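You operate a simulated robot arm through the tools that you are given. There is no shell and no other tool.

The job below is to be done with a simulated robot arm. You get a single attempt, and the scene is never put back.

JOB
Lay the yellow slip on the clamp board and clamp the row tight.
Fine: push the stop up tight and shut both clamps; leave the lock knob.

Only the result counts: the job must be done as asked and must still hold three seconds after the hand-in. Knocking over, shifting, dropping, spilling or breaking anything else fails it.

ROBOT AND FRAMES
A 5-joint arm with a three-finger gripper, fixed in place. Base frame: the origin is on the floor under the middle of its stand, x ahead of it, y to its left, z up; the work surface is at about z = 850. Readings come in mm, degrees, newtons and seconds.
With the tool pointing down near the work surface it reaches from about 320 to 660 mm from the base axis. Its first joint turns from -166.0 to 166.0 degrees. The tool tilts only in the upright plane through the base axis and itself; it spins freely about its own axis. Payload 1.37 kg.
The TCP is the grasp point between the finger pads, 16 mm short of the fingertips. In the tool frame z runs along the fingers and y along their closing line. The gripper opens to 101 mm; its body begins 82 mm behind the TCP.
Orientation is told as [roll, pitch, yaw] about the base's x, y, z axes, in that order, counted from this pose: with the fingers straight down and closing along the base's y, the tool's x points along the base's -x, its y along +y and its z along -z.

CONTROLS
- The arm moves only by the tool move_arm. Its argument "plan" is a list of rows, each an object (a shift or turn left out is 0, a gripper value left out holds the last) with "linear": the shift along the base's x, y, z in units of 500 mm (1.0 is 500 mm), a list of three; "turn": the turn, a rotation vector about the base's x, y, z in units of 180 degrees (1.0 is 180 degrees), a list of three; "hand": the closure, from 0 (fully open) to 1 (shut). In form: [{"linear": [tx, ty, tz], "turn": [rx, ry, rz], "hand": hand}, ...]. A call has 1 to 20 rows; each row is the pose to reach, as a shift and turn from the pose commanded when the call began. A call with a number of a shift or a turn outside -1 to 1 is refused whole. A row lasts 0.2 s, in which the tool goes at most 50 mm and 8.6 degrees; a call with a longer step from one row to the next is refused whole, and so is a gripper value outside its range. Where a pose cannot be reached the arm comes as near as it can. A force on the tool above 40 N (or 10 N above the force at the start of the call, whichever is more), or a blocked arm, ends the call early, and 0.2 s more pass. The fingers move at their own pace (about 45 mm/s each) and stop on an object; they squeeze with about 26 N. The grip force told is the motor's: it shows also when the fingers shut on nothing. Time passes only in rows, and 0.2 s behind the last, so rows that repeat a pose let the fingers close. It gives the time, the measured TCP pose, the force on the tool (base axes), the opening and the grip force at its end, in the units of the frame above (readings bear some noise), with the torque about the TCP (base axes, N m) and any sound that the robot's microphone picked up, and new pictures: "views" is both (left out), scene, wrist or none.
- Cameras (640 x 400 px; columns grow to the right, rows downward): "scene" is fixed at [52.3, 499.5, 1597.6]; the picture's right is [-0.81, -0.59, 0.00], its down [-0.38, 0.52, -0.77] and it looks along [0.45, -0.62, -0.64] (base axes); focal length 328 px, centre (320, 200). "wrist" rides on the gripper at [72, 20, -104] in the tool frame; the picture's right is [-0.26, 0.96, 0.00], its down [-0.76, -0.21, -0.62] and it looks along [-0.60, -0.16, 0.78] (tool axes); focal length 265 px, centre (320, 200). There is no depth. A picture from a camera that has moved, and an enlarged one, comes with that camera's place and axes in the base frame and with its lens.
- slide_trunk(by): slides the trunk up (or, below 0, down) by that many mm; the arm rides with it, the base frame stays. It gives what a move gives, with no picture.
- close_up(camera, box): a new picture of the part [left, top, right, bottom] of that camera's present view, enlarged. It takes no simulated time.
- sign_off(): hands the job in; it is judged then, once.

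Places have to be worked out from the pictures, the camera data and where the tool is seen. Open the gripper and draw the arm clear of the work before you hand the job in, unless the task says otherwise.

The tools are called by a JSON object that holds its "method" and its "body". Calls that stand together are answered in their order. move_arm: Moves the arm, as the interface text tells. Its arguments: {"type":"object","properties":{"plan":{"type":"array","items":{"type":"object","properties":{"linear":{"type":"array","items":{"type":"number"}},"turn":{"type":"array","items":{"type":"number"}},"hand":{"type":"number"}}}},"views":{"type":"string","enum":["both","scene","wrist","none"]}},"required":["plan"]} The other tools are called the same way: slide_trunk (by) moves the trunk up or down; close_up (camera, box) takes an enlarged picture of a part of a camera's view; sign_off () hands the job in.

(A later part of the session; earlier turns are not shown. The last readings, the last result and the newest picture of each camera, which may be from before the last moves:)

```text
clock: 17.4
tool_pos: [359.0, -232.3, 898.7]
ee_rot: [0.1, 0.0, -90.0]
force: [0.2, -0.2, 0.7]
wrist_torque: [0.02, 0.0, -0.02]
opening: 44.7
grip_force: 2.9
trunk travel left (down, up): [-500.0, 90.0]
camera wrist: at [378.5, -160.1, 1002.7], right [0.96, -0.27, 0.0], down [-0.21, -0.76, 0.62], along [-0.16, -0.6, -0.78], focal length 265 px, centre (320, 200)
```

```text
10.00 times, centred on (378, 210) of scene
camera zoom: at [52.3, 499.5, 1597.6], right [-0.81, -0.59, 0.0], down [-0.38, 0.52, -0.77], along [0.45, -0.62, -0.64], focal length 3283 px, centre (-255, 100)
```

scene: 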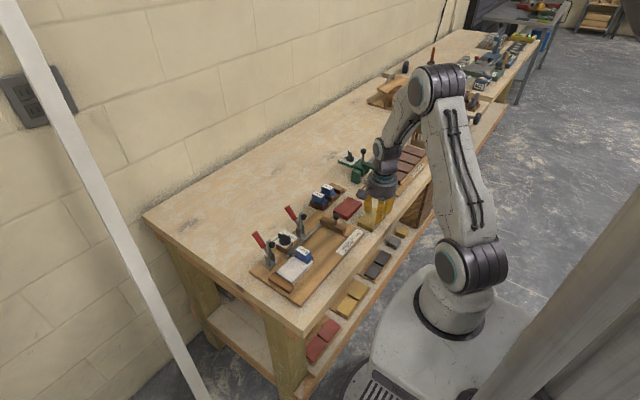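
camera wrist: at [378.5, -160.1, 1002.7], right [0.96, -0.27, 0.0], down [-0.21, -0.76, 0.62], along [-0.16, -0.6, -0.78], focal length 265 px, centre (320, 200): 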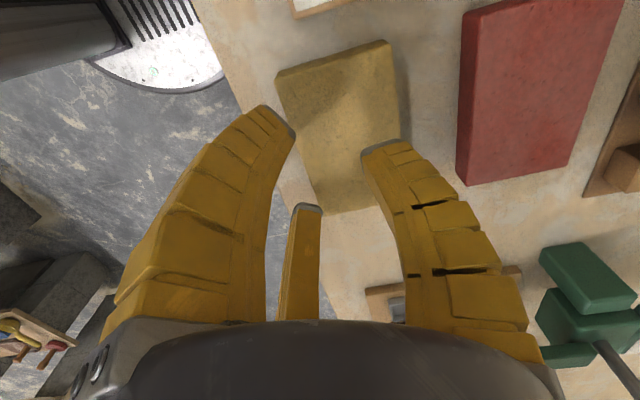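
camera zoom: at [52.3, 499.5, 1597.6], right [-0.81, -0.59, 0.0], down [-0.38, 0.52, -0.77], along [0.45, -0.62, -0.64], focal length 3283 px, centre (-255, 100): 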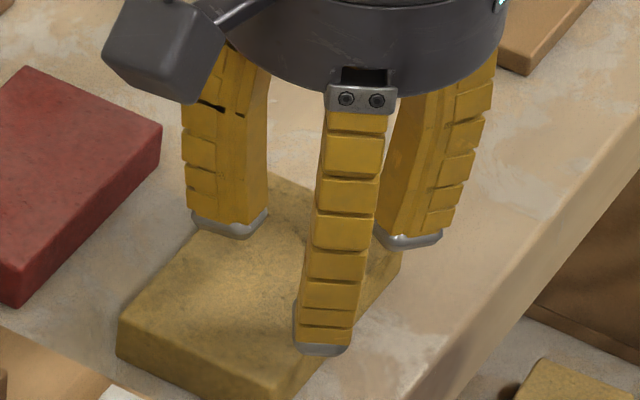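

The slip is about 20 mm thick (top z ≈ 870). With radial fingers the better hold is B on the slip's −y end and A/C on the two long sides, which is only 30° off normal. I'll rise and spin to yaw 180 above (376, −241).

{"method": "move_arm", "body": {"plan": [{"linear": [0, 0, 0.08], "hand": 0.28}, {"linear": [0.003, -0.002, 0.14], "turn": [0, 0, -0.045], "hand": 0.28}, {"linear": [0.006, -0.004, 0.14], "turn": [0, 0, -0.09], "hand": 0.28}, {"linear": [0.009, -0.006, 0.14], "turn": [0, 0, -0.136], "hand": 0.28}, {"linear": [0.012, -0.008, 0.14], "turn": [0, 0, -0.182], "hand": 0.28}, {"linear": [0.015, -0.01, 0.14], "turn": [0, 0, -0.2275], "hand": 0.28}, {"linear": [0.018, -0.012, 0.14], "turn": [0, 0, -0.273], "hand": 0.28}, {"linear": [0.022, -0.014, 0.14], "turn": [0, 0, -0.3185], "hand": 0.28}, {"linear": [0.026, -0.015, 0.14], "turn": [0, 0, -0.364], "hand": 0.28}, {"linear": [0.03, -0.016, 0.14], "turn": [0, 0, -0.4095], "hand": 0.28}, {"linear": [0.033, -0.018, 0.14], "turn": [0, 0, -0.455], "hand": 0.28}, {"linear": [0.033, -0.0185, 0.14], "turn": [0, 0, -0.503], "hand": 0.28}, {"linear": [0.033, -0.0185, 0.14], "turn": [0, 0, -0.503], "hand": 0.28}], "views": "both"}}

{"method": "close_up", "body": {"camera": "wrist", "box": [190, 50, 480, 260]}}

{"method": "close_up", "body": {"camera": "scene", "box": [330, 130, 430, 240]}}

```text
clock: 20.2
tool_pos: [376.8, -241.1, 968.0]
ee_rot: [0.1, -0.1, 179.3]
force: [0.9, -0.2, -0.2]
wrist_torque: [0.01, 0.0, -0.03]
opening: 75.1
grip_force: 2.3
trunk travel left (down, up): [-500.0, 90.0]
camera wrist: at [447.3, -262.0, 1072.3], right [-0.28, -0.96, 0.0], down [-0.75, 0.22, 0.62], along [-0.6, 0.17, -0.78], focal length 265 px, centre (320, 200)
```

scene: 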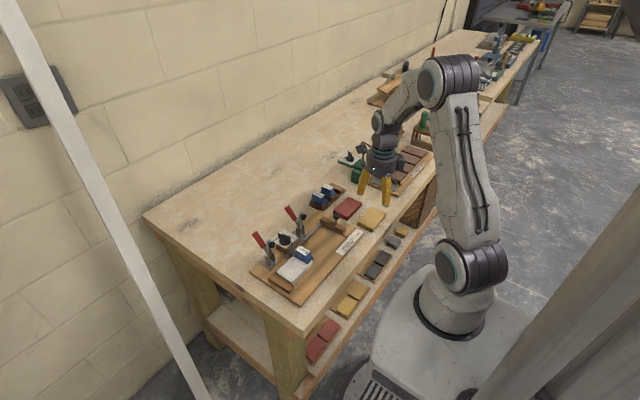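
wrist: 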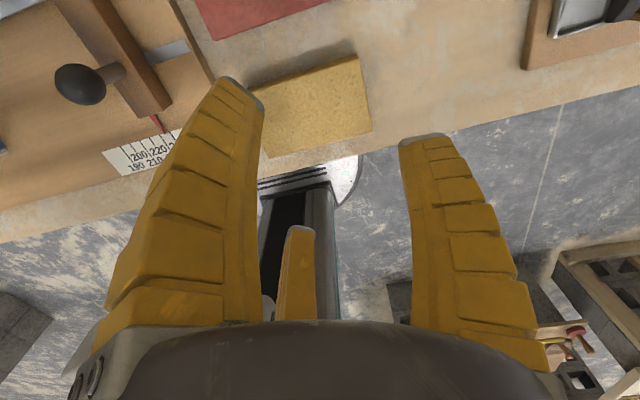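

```text
1.90 times, centred on (335, 155) of wrist
camera zoom: at [447.3, -262.0, 1072.3], right [-0.28, -0.96, 0.0], down [-0.75, 0.22, 0.62], along [-0.6, 0.17, -0.78], focal length 506 px, centre (291, 286)
```

zoom: 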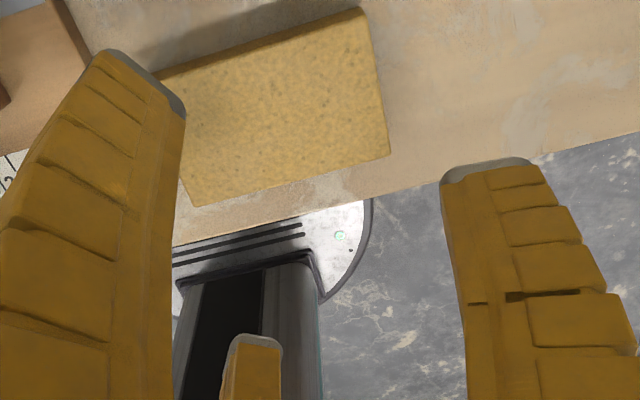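

```text
3.64 times, centred on (380, 185) of scene
camera zoom: at [52.3, 499.5, 1597.6], right [-0.81, -0.59, 0.0], down [-0.38, 0.52, -0.77], along [0.45, -0.62, -0.64], focal length 1194 px, centre (102, 254)
```

zoom: 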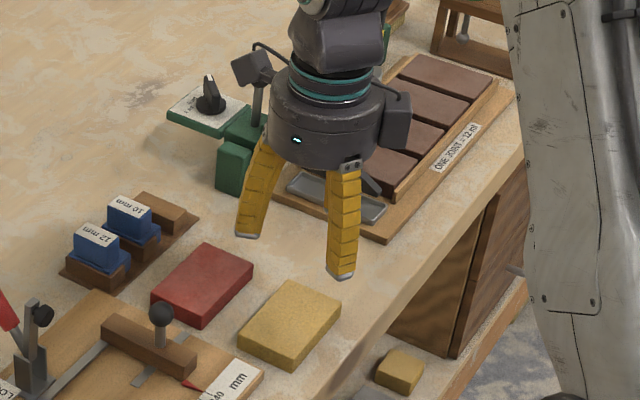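

The grasp geometry looks right: B is about 6 mm beyond the −y end and A/C straddle the long sides. I'll descend to z ≈ 876 and check for contact.

{"method": "move_arm", "body": {"plan": [{"linear": [0.001, 0, -0.07], "hand": 0.28}, {"linear": [0.001, 0, -0.12], "hand": 0.28}, {"linear": [0.001, 0, -0.16], "hand": 0.28}, {"linear": [0.001, 0, -0.184], "hand": 0.28}, {"linear": [0.001, 0, -0.184], "hand": 0.28}], "views": "both"}}

{"method": "close_up", "body": {"camera": "wrist", "box": [190, 50, 480, 260]}}

{"method": "close_up", "body": {"camera": "scene", "box": [330, 160, 410, 240]}}

```text
clock: 21.4
tool_pos: [376.3, -241.6, 876.9]
ee_rot: [0.1, -0.1, 179.4]
force: [0.2, -1.2, -0.4]
wrist_torque: [0.0, -0.01, 0.0]
opening: 75.5
grip_force: 1.9
trunk travel left (down, up): [-500.0, 90.0]
camera wrist: at [447.4, -261.9, 980.3], right [-0.27, -0.96, 0.0], down [-0.75, 0.21, 0.62], along [-0.6, 0.17, -0.78], focal length 265 px, centre (320, 200)
```

scene: 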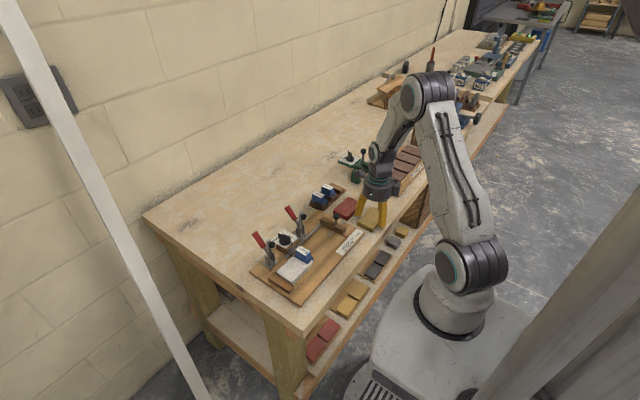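
wrist: 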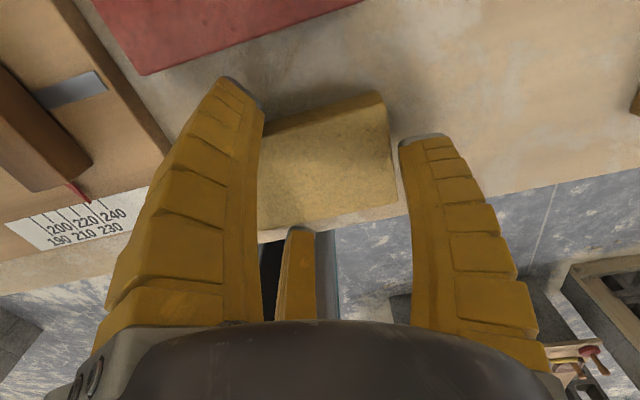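

```text
1.90 times, centred on (335, 155) of wrist
camera zoom: at [447.4, -261.9, 980.3], right [-0.27, -0.96, 0.0], down [-0.75, 0.21, 0.62], along [-0.6, 0.17, -0.78], focal length 506 px, centre (291, 286)
```

zoom: 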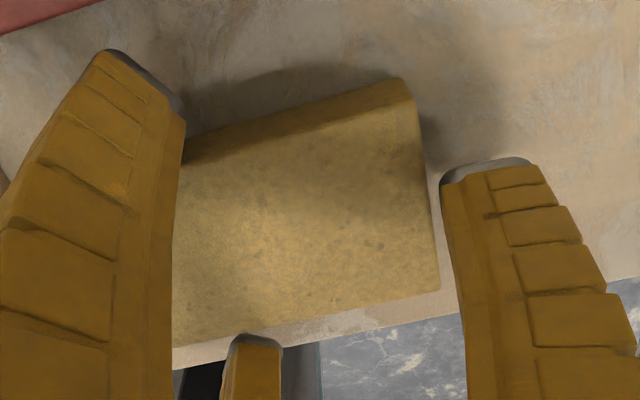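

```text
5.00 times, centred on (370, 200) of scene
camera zoom: at [52.3, 499.5, 1597.6], right [-0.81, -0.59, 0.0], down [-0.38, 0.52, -0.77], along [0.45, -0.62, -0.64], focal length 1641 px, centre (70, 200)
```

zoom: 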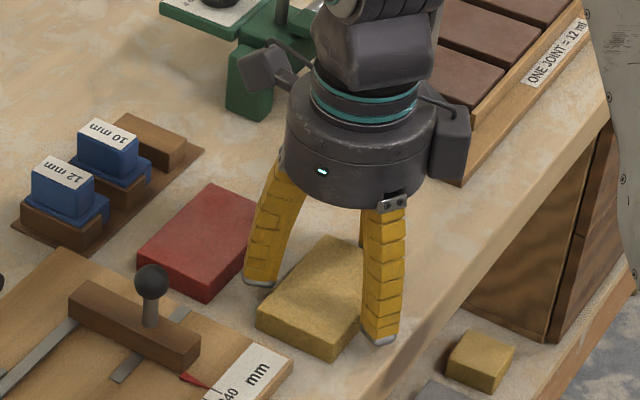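

There's no contact and all three fingers straddle the slip with the tips just above the bench. I'll close the hand now.

{"method": "move_arm", "body": {"plan": [{"hand": 0.6}, {"hand": 0.6}, {"hand": 0.6}, {"hand": 0.6}, {"hand": 0.6}], "views": "wrist"}}

{"method": "close_up", "body": {"camera": "wrist", "box": [190, 50, 480, 260]}}

{"method": "close_up", "body": {"camera": "scene", "box": [330, 160, 410, 240]}}

```text
clock: 22.6
tool_pos: [375.7, -241.2, 876.0]
ee_rot: [-0.1, 0.1, 179.4]
force: [0.7, 0.0, 6.4]
wrist_torque: [-0.3, 0.0, 0.0]
opening: 63.6
grip_force: 25.9
trunk travel left (down, up): [-500.0, 90.0]
camera wrist: at [447.5, -261.9, 981.1], right [-0.27, -0.96, 0.0], down [-0.75, 0.22, 0.62], along [-0.6, 0.17, -0.78], focal length 265 px, centre (320, 200)
```

wrist: 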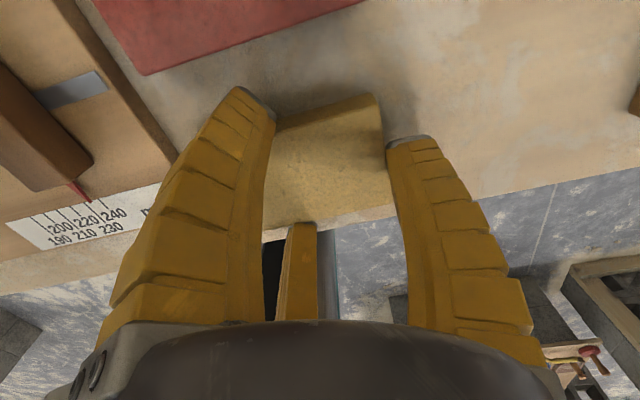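

```text
1.90 times, centred on (335, 155) of wrist
camera zoom: at [447.5, -261.9, 981.1], right [-0.27, -0.96, 0.0], down [-0.75, 0.22, 0.62], along [-0.6, 0.17, -0.78], focal length 506 px, centre (291, 286)
```

zoom: 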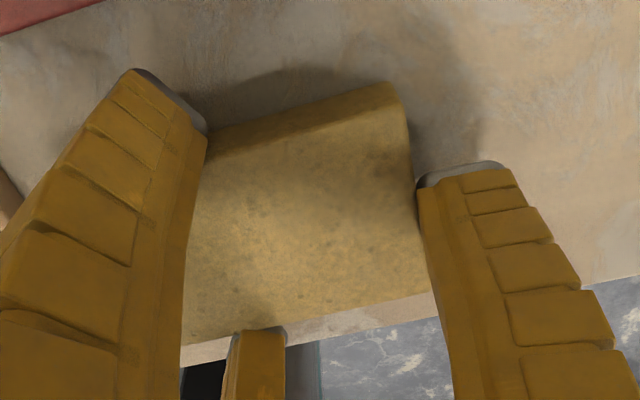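

```text
5.00 times, centred on (370, 200) of scene
camera zoom: at [52.3, 499.5, 1597.6], right [-0.81, -0.59, 0.0], down [-0.38, 0.52, -0.77], along [0.45, -0.62, -0.64], focal length 1641 px, centre (70, 200)
```

zoom: 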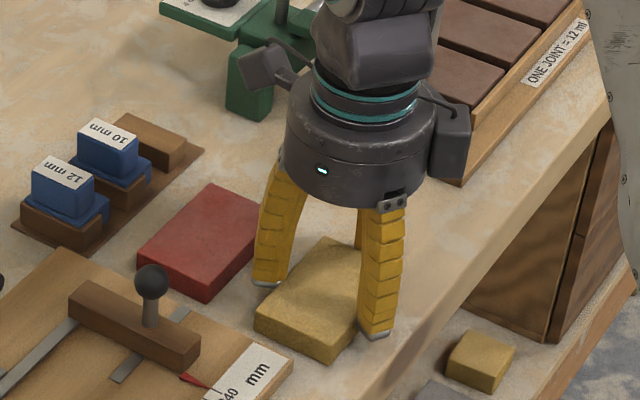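

The grip holds at opening 63.6 and 26 N. I'll lift slowly and check that the slip comes with the fingers.

{"method": "move_arm", "body": {"plan": [{"linear": [0, 0, 0.003], "hand": 0.7}, {"linear": [0, 0, 0.006], "hand": 0.7}, {"linear": [0, 0, 0.01], "hand": 0.7}, {"linear": [0, 0, 0.014], "hand": 0.7}, {"linear": [0, 0, 0.02], "hand": 0.7}, {"linear": [0, 0, 0.02], "hand": 0.7}], "views": "both"}}

{"method": "close_up", "body": {"camera": "wrist", "box": [190, 50, 480, 260]}}

{"method": "close_up", "body": {"camera": "scene", "box": [330, 160, 410, 240]}}

```text
clock: 24.0
tool_pos: [375.7, -242.1, 885.5]
ee_rot: [0.0, 0.0, 179.3]
force: [-0.6, 0.2, -1.3]
wrist_torque: [-0.02, -0.03, -0.03]
opening: 58.7
grip_force: 23.2
trunk travel left (down, up): [-500.0, 90.0]
camera wrist: at [447.6, -261.9, 990.1], right [-0.27, -0.96, 0.0], down [-0.75, 0.21, 0.62], along [-0.6, 0.17, -0.78], focal length 265 px, centre (320, 200)
```

scene: 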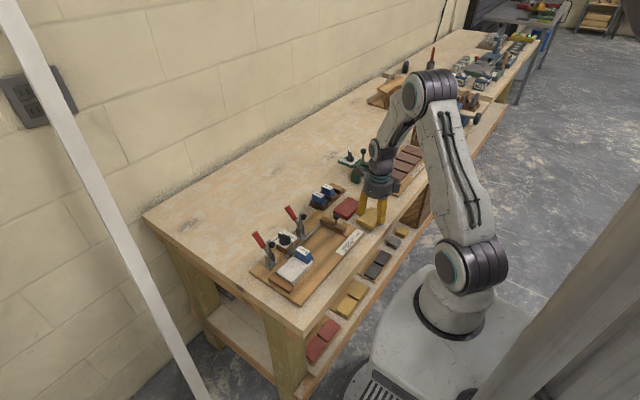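
wrist: 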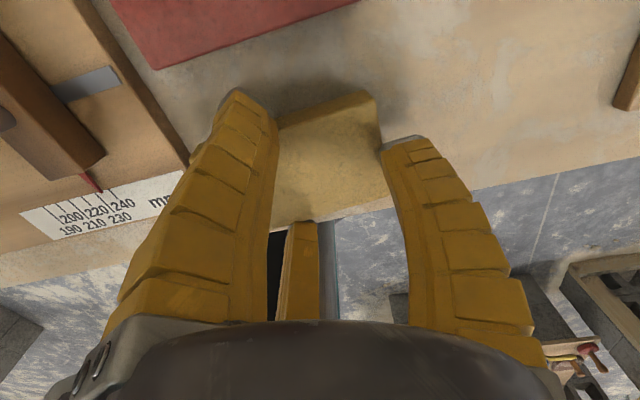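

```text
1.90 times, centred on (335, 155) of wrist
camera zoom: at [447.6, -261.9, 990.1], right [-0.27, -0.96, 0.0], down [-0.75, 0.21, 0.62], along [-0.6, 0.17, -0.78], focal length 506 px, centre (291, 286)
```

zoom: 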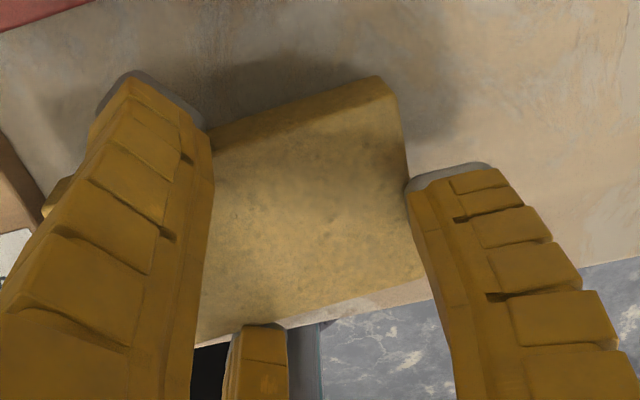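

```text
5.00 times, centred on (370, 200) of scene
camera zoom: at [52.3, 499.5, 1597.6], right [-0.81, -0.59, 0.0], down [-0.38, 0.52, -0.77], along [0.45, -0.62, -0.64], focal length 1641 px, centre (70, 200)
```

zoom: 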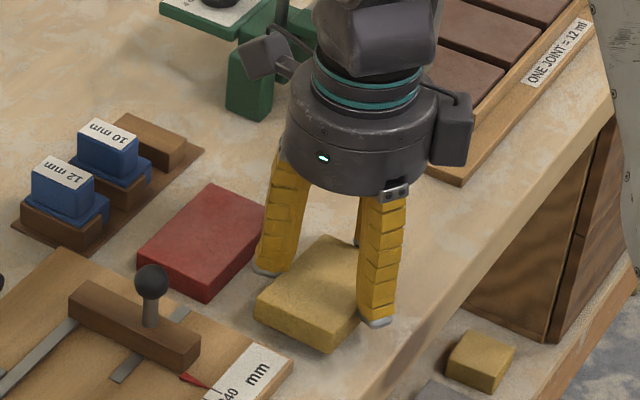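

The slip has lifted with the fingers (about 8 mm, load about −1.5 N). I'll raise a little more and check that the opening is stable.

{"method": "move_arm", "body": {"plan": [{"linear": [0, 0, 0.01], "hand": 0.8}, {"linear": [0, 0, 0.02], "hand": 0.8}, {"linear": [0, 0, 0.03], "hand": 0.8}, {"linear": [0, 0, 0.03], "hand": 0.8}, {"linear": [0, 0, 0.03], "hand": 0.8}], "views": "both"}}

{"method": "close_up", "body": {"camera": "scene", "box": [330, 160, 410, 240]}}

{"method": "close_up", "body": {"camera": "wrist", "box": [190, 50, 480, 260]}}

```text
clock: 25.2
tool_pos: [376.8, -241.7, 901.7]
ee_rot: [0.0, 0.0, 179.5]
force: [0.8, -0.5, 0.1]
wrist_torque: [-0.05, -0.05, -0.01]
opening: 25.6
grip_force: 3.8
trunk travel left (down, up): [-500.0, 90.0]
camera wrist: at [447.9, -262.0, 1005.4], right [-0.27, -0.96, 0.0], down [-0.75, 0.21, 0.62], along [-0.6, 0.17, -0.78], focal length 265 px, centre (320, 200)
```

scene: 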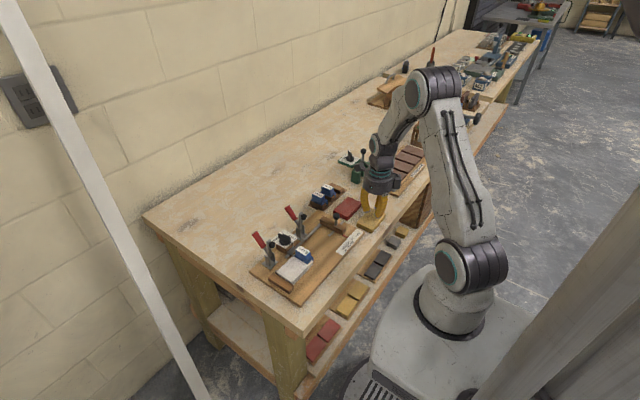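
wrist: 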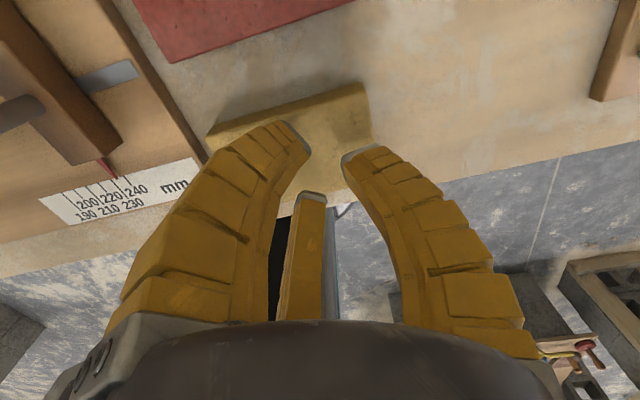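

```text
5.00 times, centred on (370, 200) of scene
camera zoom: at [52.3, 499.5, 1597.6], right [-0.81, -0.59, 0.0], down [-0.38, 0.52, -0.77], along [0.45, -0.62, -0.64], focal length 1641 px, centre (70, 200)
```

zoom: 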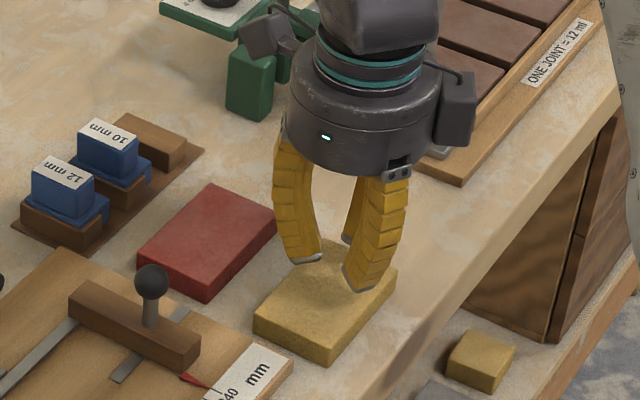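

```text
1.90 times, centred on (335, 155) of wrist
camera zoom: at [447.9, -262.0, 1005.4], right [-0.27, -0.96, 0.0], down [-0.75, 0.21, 0.62], along [-0.6, 0.17, -0.78], focal length 506 px, centre (291, 286)
```

zoom: 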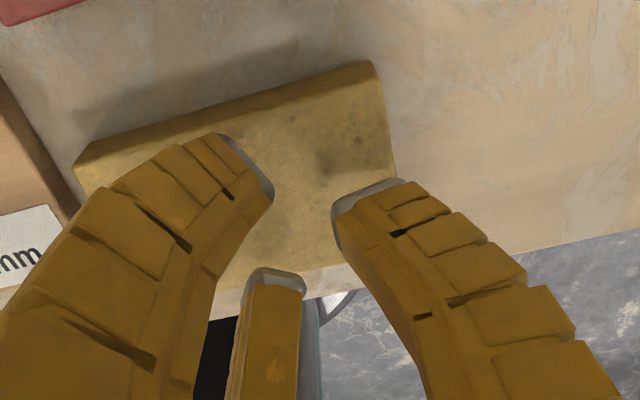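

The slip slid out again: B was pushing it along between A and C, which used up the friction. I'll reopen, locate the slip, and regrip lower with only A and C pinching near its middle and B free.

{"method": "move_arm", "body": {"plan": [{"linear": [0, 0, 0.03], "hand": 0.28}, {"linear": [0, 0, 0.06], "hand": 0.28}, {"linear": [0, 0, 0.06], "hand": 0.28}, {"linear": [0, 0, 0.06], "hand": 0.28}, {"linear": [0, 0, 0.06], "hand": 0.28}, {"linear": [0, 0, 0.06], "hand": 0.28}], "views": "wrist"}}

{"method": "close_up", "body": {"camera": "wrist", "box": [190, 50, 480, 260]}}

{"method": "close_up", "body": {"camera": "scene", "box": [330, 170, 410, 250]}}

```text
clock: 26.6
tool_pos: [378.0, -241.7, 931.8]
ee_rot: [0.0, 0.0, 179.4]
force: [-0.4, -0.2, 0.9]
wrist_torque: [0.0, 0.0, -0.04]
opening: 75.1
grip_force: 2.2
trunk travel left (down, up): [-500.0, 90.0]
camera wrist: at [447.9, -262.1, 1035.6], right [-0.27, -0.96, 0.0], down [-0.75, 0.21, 0.62], along [-0.6, 0.17, -0.78], focal length 265 px, centre (320, 200)
```

wrist: 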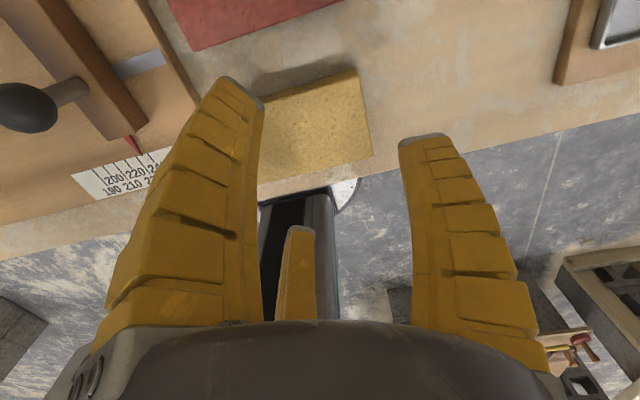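

```text
1.90 times, centred on (335, 155) of wrist
camera zoom: at [447.9, -262.1, 1035.6], right [-0.27, -0.96, 0.0], down [-0.75, 0.21, 0.62], along [-0.6, 0.17, -0.78], focal length 506 px, centre (291, 286)
```

zoom: 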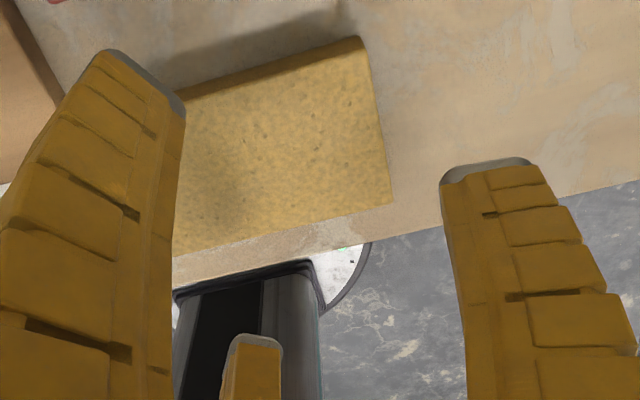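

```text
5.00 times, centred on (370, 210) of scene
camera zoom: at [52.3, 499.5, 1597.6], right [-0.81, -0.59, 0.0], down [-0.38, 0.52, -0.77], along [0.45, -0.62, -0.64], focal length 1641 px, centre (70, 150)
```

zoom: 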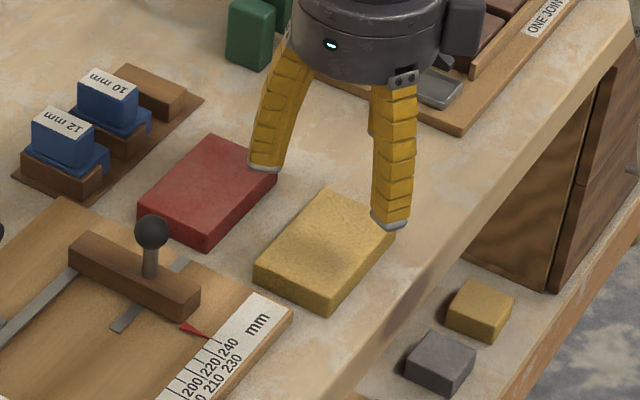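

The slip's −y end is at about y −273, so its centre is near (376, −228). I'll descend at (376, −250) to z ≈ 872.5 so A and C pinch just past the middle while B stays clear of the end.

{"method": "move_arm", "body": {"plan": [{"linear": [-0.0014, -0.016, -0.04], "hand": 0.28}, {"linear": [-0.0014, -0.016, -0.09], "hand": 0.28}, {"linear": [-0.0014, -0.016, -0.118], "hand": 0.28}, {"linear": [-0.0014, -0.016, -0.118], "hand": 0.28}], "views": "none"}}

{"method": "move_arm", "body": {"plan": [{"hand": 0.46}, {"hand": 0.46}, {"hand": 0.46}, {"hand": 0.46}], "views": "wrist"}}

{"method": "close_up", "body": {"camera": "scene", "box": [330, 170, 410, 250]}}

{"method": "close_up", "body": {"camera": "wrist", "box": [190, 50, 480, 260]}}

```text
clock: 27.6
tool_pos: [377.3, -249.0, 871.4]
ee_rot: [0.0, 0.0, 179.4]
force: [-0.6, 0.0, 0.0]
wrist_torque: [0.01, 0.04, 0.01]
opening: 75.5
grip_force: 2.7
trunk travel left (down, up): [-500.0, 90.0]
```

```text
clock: 28.6
tool_pos: [376.2, -250.3, 871.8]
ee_rot: [0.0, 0.1, 179.5]
force: [-0.6, 1.2, -0.7]
wrist_torque: [-0.04, -0.01, 0.01]
opening: 65.5
grip_force: 8.4
trunk travel left (down, up): [-500.0, 90.0]
camera wrist: at [447.5, -270.0, 976.0], right [-0.27, -0.96, 0.0], down [-0.75, 0.21, 0.62], along [-0.6, 0.17, -0.78], focal length 265 px, centre (320, 200)
```

wrist: 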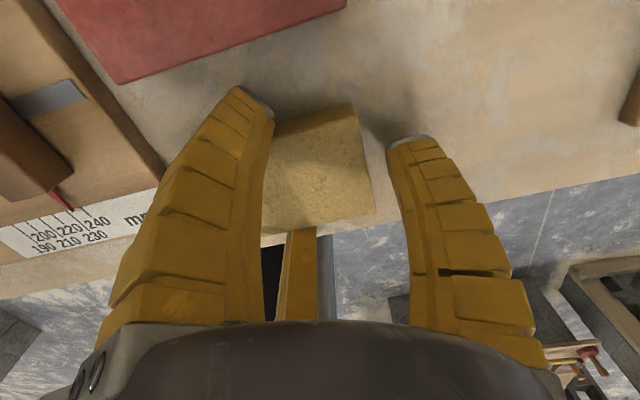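

```text
5.00 times, centred on (370, 210) of scene
camera zoom: at [52.3, 499.5, 1597.6], right [-0.81, -0.59, 0.0], down [-0.38, 0.52, -0.77], along [0.45, -0.62, -0.64], focal length 1641 px, centre (70, 150)
```

zoom: 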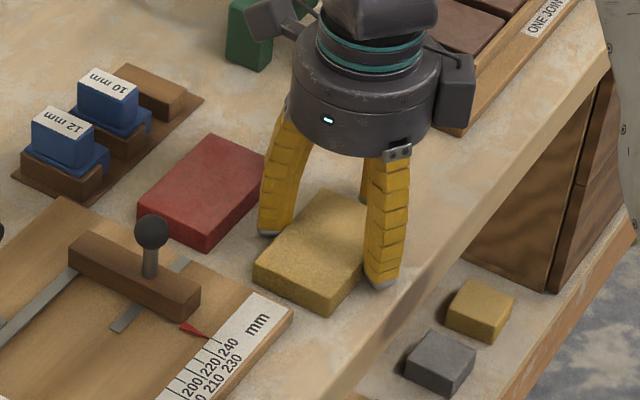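

```text
1.90 times, centred on (335, 155) of wrist
camera zoom: at [447.5, -270.0, 976.0], right [-0.27, -0.96, 0.0], down [-0.75, 0.21, 0.62], along [-0.6, 0.17, -0.78], focal length 506 px, centre (291, 286)
```

zoom: 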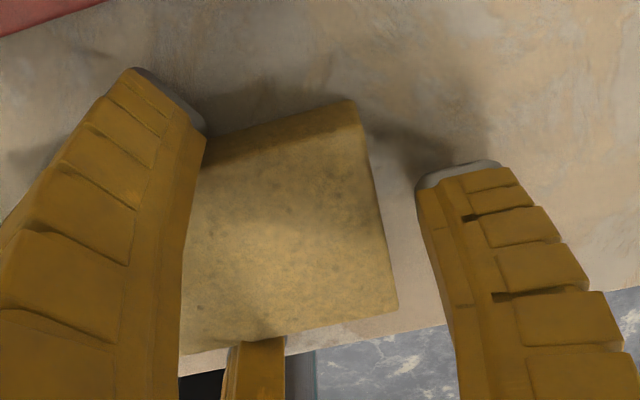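

A and C are on the sides with B free, but the grip force reads only 8 N. I'll tighten the target slightly and read again.

{"method": "move_arm", "body": {"plan": [{"hand": 0.5}, {"hand": 0.5}, {"hand": 0.5}, {"hand": 0.5}], "views": "wrist"}}

{"method": "close_up", "body": {"camera": "wrist", "box": [190, 50, 480, 260]}}

```text
clock: 29.6
tool_pos: [377.8, -250.2, 871.3]
ee_rot: [0.0, 0.0, 179.3]
force: [0.1, 0.8, 1.1]
wrist_torque: [-0.01, -0.01, 0.01]
opening: 65.4
grip_force: 11.6
trunk travel left (down, up): [-500.0, 90.0]
camera wrist: at [447.5, -270.0, 976.2], right [-0.27, -0.96, 0.0], down [-0.75, 0.21, 0.62], along [-0.6, 0.17, -0.78], focal length 265 px, centre (320, 200)
```

wrist: 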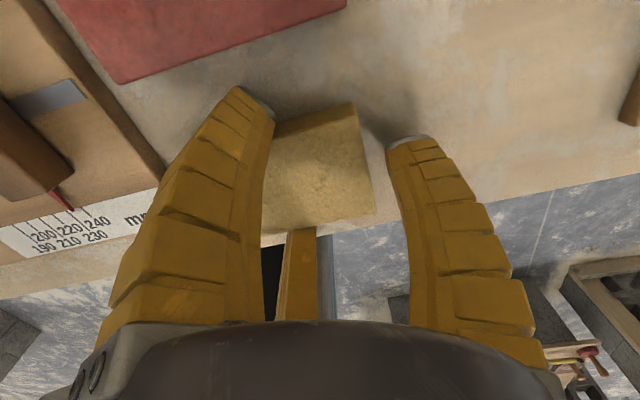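

```text
1.90 times, centred on (335, 155) of wrist
camera zoom: at [447.5, -270.0, 976.2], right [-0.27, -0.96, 0.0], down [-0.75, 0.21, 0.62], along [-0.6, 0.17, -0.78], focal length 506 px, centre (291, 286)
```

zoom: 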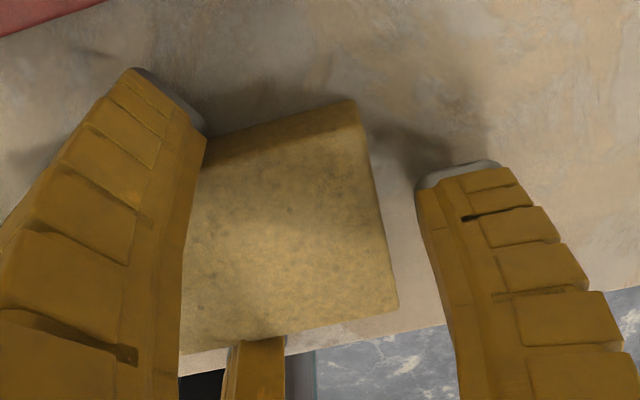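

B stayed put when I tightened, so the fingers are coupled and force grows with the commanded closure. With B free I can command full closure safely, then lift slowly.

{"method": "move_arm", "body": {"plan": [{"hand": 0.8}, {"hand": 1.0}, {"hand": 1.0}, {"hand": 1.0}, {"hand": 1.0}], "views": "wrist"}}

{"method": "close_up", "body": {"camera": "wrist", "box": [190, 50, 480, 260]}}

{"method": "close_up", "body": {"camera": "scene", "box": [330, 170, 410, 250]}}

```text
clock: 30.8
tool_pos: [376.0, -249.7, 872.1]
ee_rot: [0.0, 0.0, 179.4]
force: [0.4, 2.6, 4.1]
wrist_torque: [-0.12, -0.02, 0.02]
opening: 64.7
grip_force: 25.7
trunk travel left (down, up): [-500.0, 90.0]
camera wrist: at [447.4, -269.7, 976.3], right [-0.27, -0.96, 0.0], down [-0.75, 0.22, 0.62], along [-0.6, 0.17, -0.78], focal length 265 px, centre (320, 200)
```

wrist: 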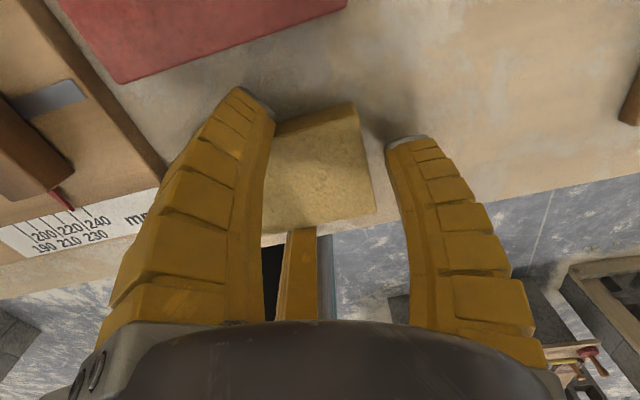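

```text
1.90 times, centred on (335, 155) of wrist
camera zoom: at [447.4, -269.7, 976.3], right [-0.27, -0.96, 0.0], down [-0.75, 0.22, 0.62], along [-0.6, 0.17, -0.78], focal length 506 px, centre (291, 286)
```

zoom: 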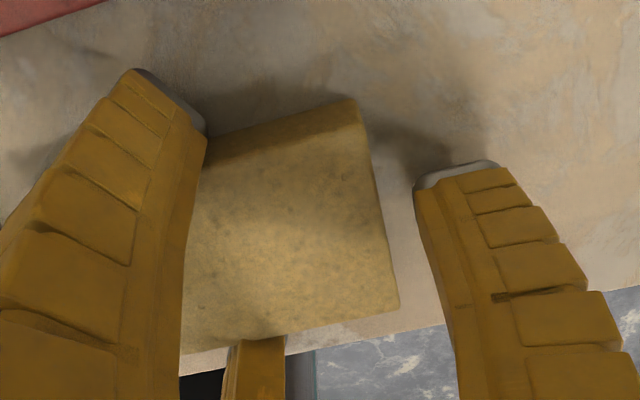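

```text
5.00 times, centred on (370, 210) of scene
camera zoom: at [52.3, 499.5, 1597.6], right [-0.81, -0.59, 0.0], down [-0.38, 0.52, -0.77], along [0.45, -0.62, -0.64], focal length 1641 px, centre (70, 150)
```

zoom: 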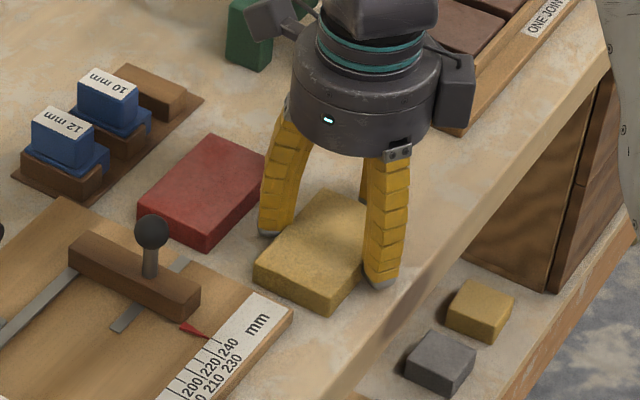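

Full grip of 25.7 N at opening 64.7, and the slip hasn't shifted. I'll lift slowly.

{"method": "move_arm", "body": {"plan": [{"linear": [0, 0, 0.003], "hand": 1.0}, {"linear": [0, 0, 0.006], "hand": 1.0}, {"linear": [0, 0, 0.009], "hand": 1.0}, {"linear": [0, 0, 0.012], "hand": 1.0}, {"linear": [0, 0, 0.016], "hand": 1.0}, {"linear": [0, 0, 0.02], "hand": 1.0}, {"linear": [0, 0, 0.02], "hand": 1.0}], "views": "wrist"}}

{"method": "close_up", "body": {"camera": "wrist", "box": [190, 50, 480, 260]}}

{"method": "close_up", "body": {"camera": "scene", "box": [330, 170, 410, 250]}}

```text
clock: 32.4
tool_pos: [376.4, -249.8, 882.8]
ee_rot: [0.1, 0.0, 179.4]
force: [-0.2, 0.8, -1.6]
wrist_torque: [-0.02, -0.01, -0.03]
opening: 62.8
grip_force: 26.0
trunk travel left (down, up): [-500.0, 90.0]
camera wrist: at [447.0, -269.8, 986.3], right [-0.27, -0.96, 0.0], down [-0.75, 0.21, 0.62], along [-0.6, 0.17, -0.78], focal length 265 px, centre (320, 200)
```

wrist: 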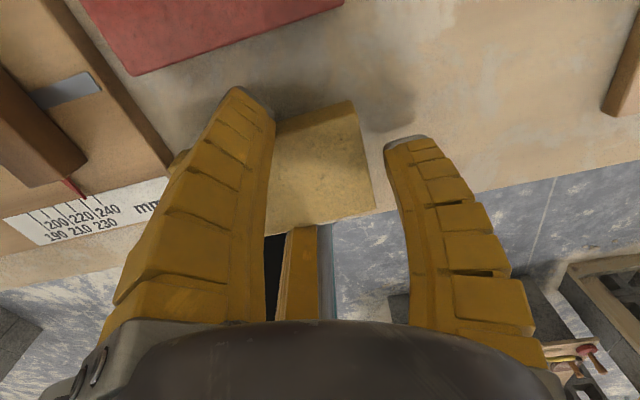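

```text
1.90 times, centred on (335, 155) of wrist
camera zoom: at [447.0, -269.8, 986.3], right [-0.27, -0.96, 0.0], down [-0.75, 0.21, 0.62], along [-0.6, 0.17, -0.78], focal length 506 px, centre (291, 286)
```

zoom: 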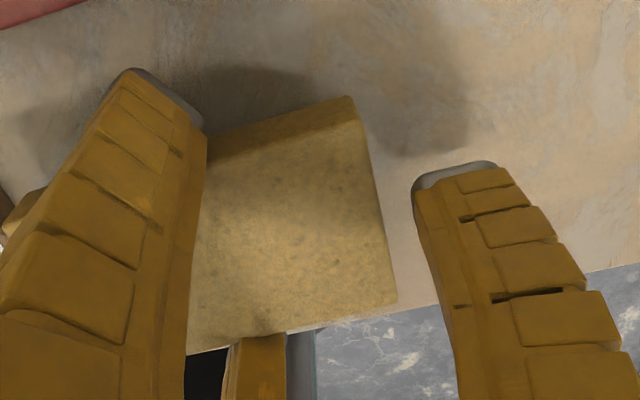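

```text
5.00 times, centred on (370, 210) of scene
camera zoom: at [52.3, 499.5, 1597.6], right [-0.81, -0.59, 0.0], down [-0.38, 0.52, -0.77], along [0.45, -0.62, -0.64], focal length 1641 px, centre (70, 150)
```

zoom: 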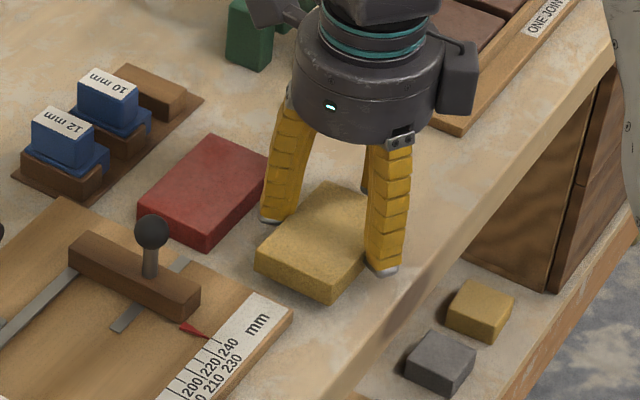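

The slip moves rigidly with the camera, the shadow has separated and the load is about −2 N at full grip. I'll continue lifting gently and check stability.

{"method": "move_arm", "body": {"plan": [{"linear": [0, 0, 0.006], "hand": 1.0}, {"linear": [0, 0, 0.014], "hand": 1.0}, {"linear": [0, 0, 0.022], "hand": 1.0}, {"linear": [0, 0, 0.03], "hand": 1.0}, {"linear": [0, 0, 0.036], "hand": 1.0}, {"linear": [0, 0, 0.04], "hand": 1.0}, {"linear": [0, 0, 0.04], "hand": 1.0}], "views": "wrist"}}

{"method": "close_up", "body": {"camera": "wrist", "box": [190, 50, 480, 260]}}

{"method": "close_up", "body": {"camera": "scene", "box": [330, 160, 410, 240]}}

```text
clock: 34.0
tool_pos: [376.2, -249.3, 902.7]
ee_rot: [-0.1, -0.1, 179.3]
force: [0.5, 0.1, -2.1]
wrist_torque: [-0.03, 0.02, -0.02]
opening: 62.7
grip_force: 26.2
trunk travel left (down, up): [-500.0, 90.0]
camera wrist: at [447.1, -270.0, 1006.2], right [-0.27, -0.96, 0.0], down [-0.75, 0.21, 0.62], along [-0.6, 0.17, -0.78], focal length 265 px, centre (320, 200)
```

wrist: 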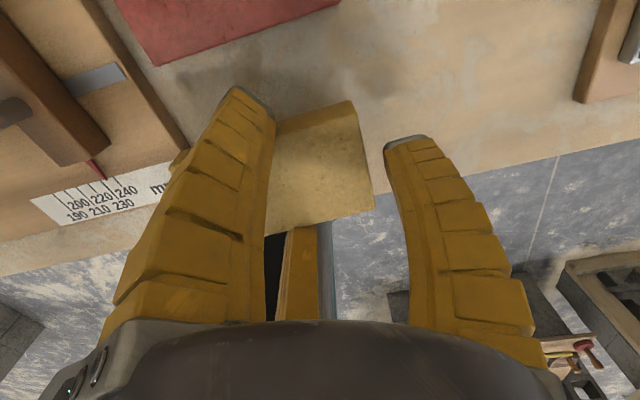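

```text
1.90 times, centred on (335, 155) of wrist
camera zoom: at [447.1, -270.0, 1006.2], right [-0.27, -0.96, 0.0], down [-0.75, 0.21, 0.62], along [-0.6, 0.17, -0.78], focal length 506 px, centre (291, 286)
```

zoom: 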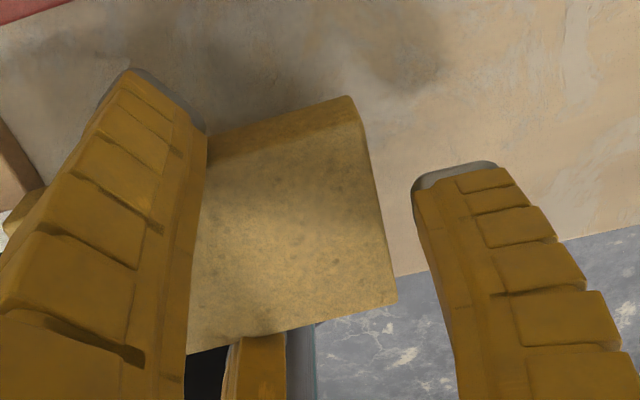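

```text
5.00 times, centred on (370, 200) of scene
camera zoom: at [52.3, 499.5, 1597.6], right [-0.81, -0.59, 0.0], down [-0.38, 0.52, -0.77], along [0.45, -0.62, -0.64], focal length 1641 px, centre (70, 200)
```

zoom: 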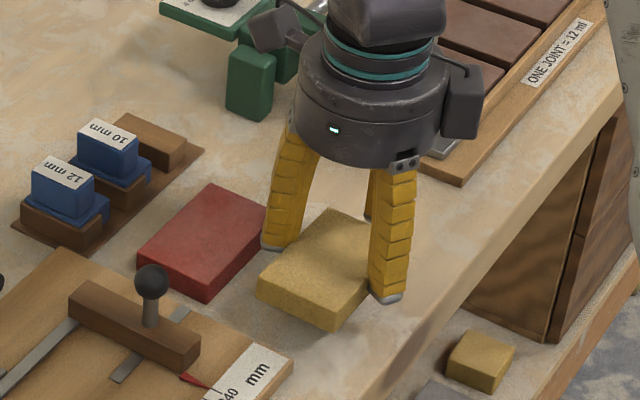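

The grip is stable at 62.7 mm and 26 N, and the slip is level with its top about 5 mm below the TCP. I'll carry it to above the board at about (430, −45), slightly forward of the row so it clears the open clamp.

{"method": "move_arm", "body": {"plan": [{"linear": [0, 0, 0.03], "hand": 1.0}, {"linear": [0, 0, 0.07], "hand": 1.0}, {"linear": [0, 0.01, 0.11], "hand": 1.0}, {"linear": [0, 0.03, 0.14], "hand": 1.0}, {"linear": [0.004, 0.07, 0.14], "hand": 1.0}, {"linear": [0.01, 0.11, 0.14], "hand": 1.0}, {"linear": [0.02, 0.15, 0.14], "hand": 1.0}, {"linear": [0.03, 0.19, 0.14], "hand": 1.0}, {"linear": [0.045, 0.23, 0.14], "hand": 1.0}, {"linear": [0.06, 0.27, 0.14], "hand": 1.0}, {"linear": [0.075, 0.31, 0.14], "hand": 1.0}, {"linear": [0.09, 0.35, 0.14], "hand": 1.0}, {"linear": [0.1, 0.38, 0.14], "hand": 1.0}, {"linear": [0.107, 0.4, 0.14], "hand": 1.0}, {"linear": [0.107, 0.408, 0.14], "hand": 1.0}, {"linear": [0.107, 0.408, 0.14], "hand": 1.0}], "views": "both"}}

{"method": "close_up", "body": {"camera": "wrist", "box": [150, 30, 480, 260]}}

{"method": "close_up", "body": {"camera": "scene", "box": [240, 160, 360, 290]}}

```text
clock: 37.4
tool_pos: [429.2, -50.5, 972.2]
ee_rot: [0.0, 0.0, 179.7]
force: [0.7, 0.5, -1.7]
wrist_torque: [-0.06, 0.01, -0.01]
opening: 62.6
grip_force: 25.7
out of reach, approached as far as the arm can: row 15, 16
trunk travel left (down, up): [-500.0, 90.0]
camera wrist: at [500.6, -70.9, 1075.9], right [-0.27, -0.96, 0.0], down [-0.75, 0.21, 0.62], along [-0.6, 0.17, -0.78], focal length 265 px, centre (320, 200)
```

scene: 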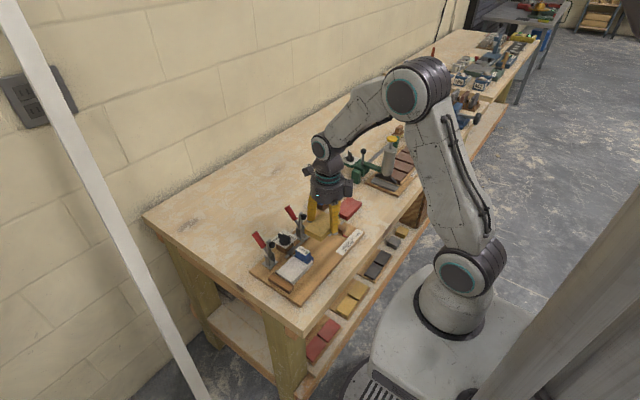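
wrist: 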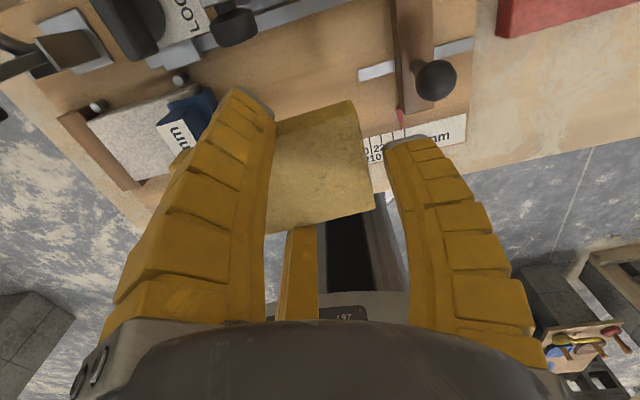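

```text
1.74 times, centred on (315, 145) of wrist
camera zoom: at [500.6, -70.9, 1075.9], right [-0.27, -0.96, 0.0], down [-0.75, 0.21, 0.62], along [-0.6, 0.17, -0.78], focal length 462 px, centre (329, 296)
```

zoom: 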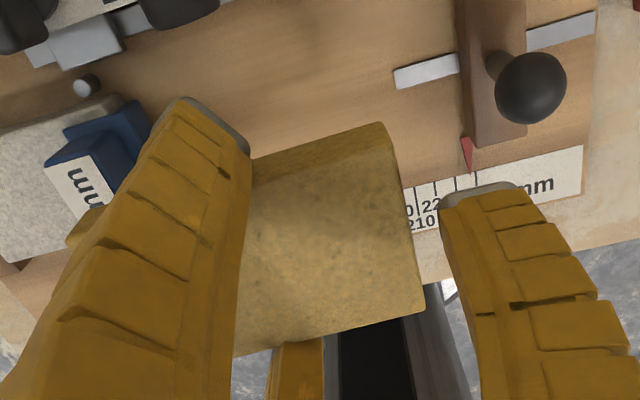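

```text
3.08 times, centred on (300, 225) of scene
camera zoom: at [52.3, 499.5, 1597.6], right [-0.81, -0.59, 0.0], down [-0.38, 0.52, -0.77], along [0.45, -0.62, -0.64], focal length 1010 px, centre (382, 123)
```

zoom: 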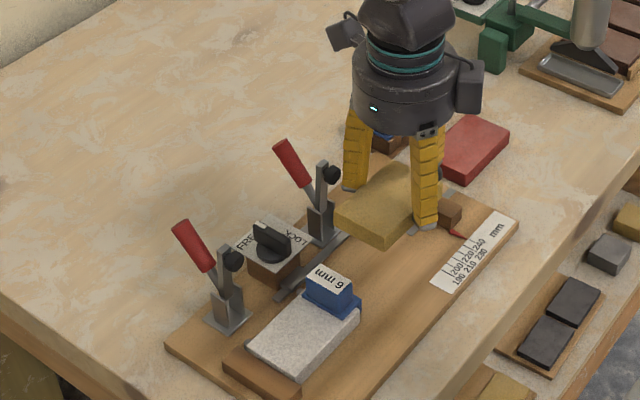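

Row 15 hit the wrist-spin limit, so TCP y is −50.5 rather than −45.5. Adding about 1° of yaw should allow y −45.5, which keeps finger B clear of the stop; then I'll lower partway.

{"method": "move_arm", "body": {"plan": [{"linear": [0, 0, 0], "turn": [0, 0, 0.006], "hand": 1.0}, {"linear": [0, 0, -0.02], "turn": [0, 0, 0.006], "hand": 1.0}, {"linear": [0, 0, -0.05], "turn": [0, 0, 0.006], "hand": 1.0}, {"linear": [0, 0, -0.08], "turn": [0, 0, 0.006], "hand": 1.0}, {"linear": [0, 0, -0.11], "turn": [0, 0, 0.006], "hand": 1.0}, {"linear": [0, 0, -0.14], "turn": [0, 0, 0.006], "hand": 1.0}, {"linear": [0, 0, -0.15], "turn": [0, 0, 0.006], "hand": 1.0}, {"linear": [0, 0, -0.15], "turn": [0, 0, 0.006], "hand": 1.0}], "views": "both"}}

{"method": "close_up", "body": {"camera": "wrist", "box": [150, 30, 480, 260]}}

{"method": "close_up", "body": {"camera": "scene", "box": [260, 180, 360, 280]}}

```text
clock: 39.2
tool_pos: [429.0, -52.3, 896.5]
ee_rot: [0.0, 0.0, -179.5]
force: [-0.6, 0.2, -1.8]
wrist_torque: [-0.02, -0.01, -0.02]
opening: 62.3
grip_force: 26.3
trunk travel left (down, up): [-500.0, 90.0]
camera wrist: at [500.4, -69.9, 1000.6], right [-0.26, -0.97, 0.0], down [-0.76, 0.2, 0.62], along [-0.6, 0.16, -0.78], focal length 265 px, centre (320, 200)
```

scene: 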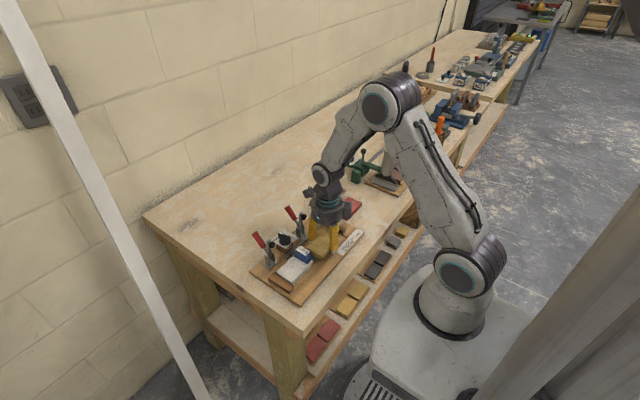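
wrist: 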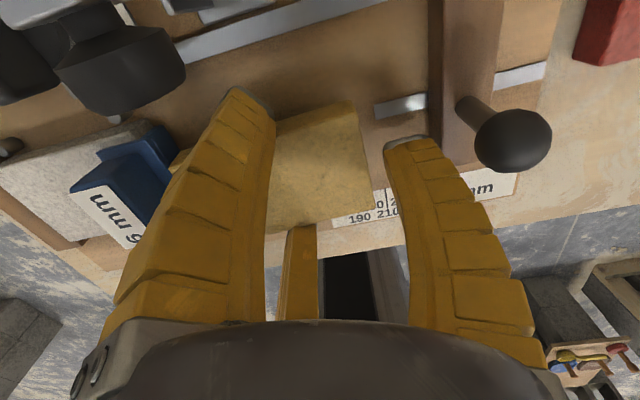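

```text
1.74 times, centred on (315, 145) of wrist
camera zoom: at [500.4, -69.9, 1000.6], right [-0.26, -0.97, 0.0], down [-0.76, 0.2, 0.62], along [-0.6, 0.16, -0.78], focal length 462 px, centre (329, 296)
```

zoom: 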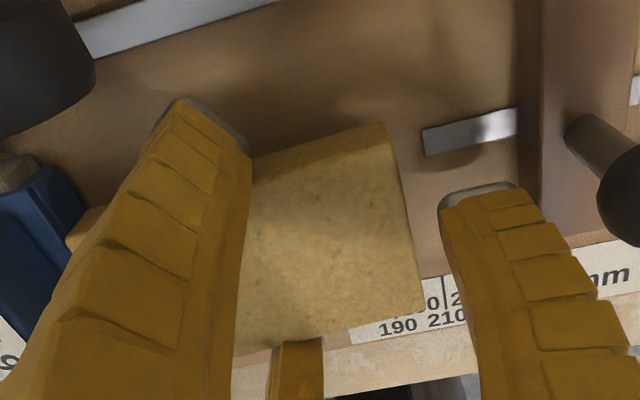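

```text
4.00 times, centred on (310, 230) of scene
camera zoom: at [52.3, 499.5, 1597.6], right [-0.81, -0.59, 0.0], down [-0.38, 0.52, -0.77], along [0.45, -0.62, -0.64], focal length 1313 px, centre (360, 80)
```

zoom: 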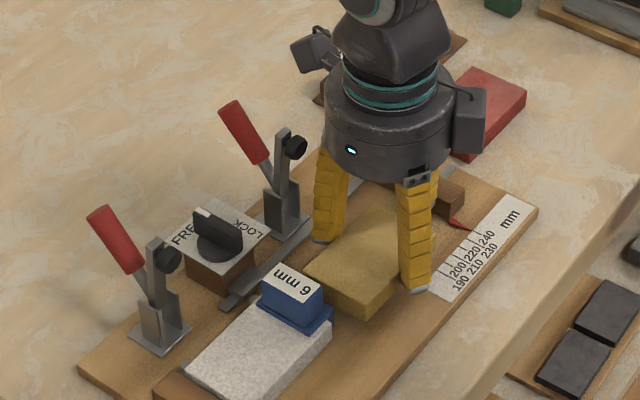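

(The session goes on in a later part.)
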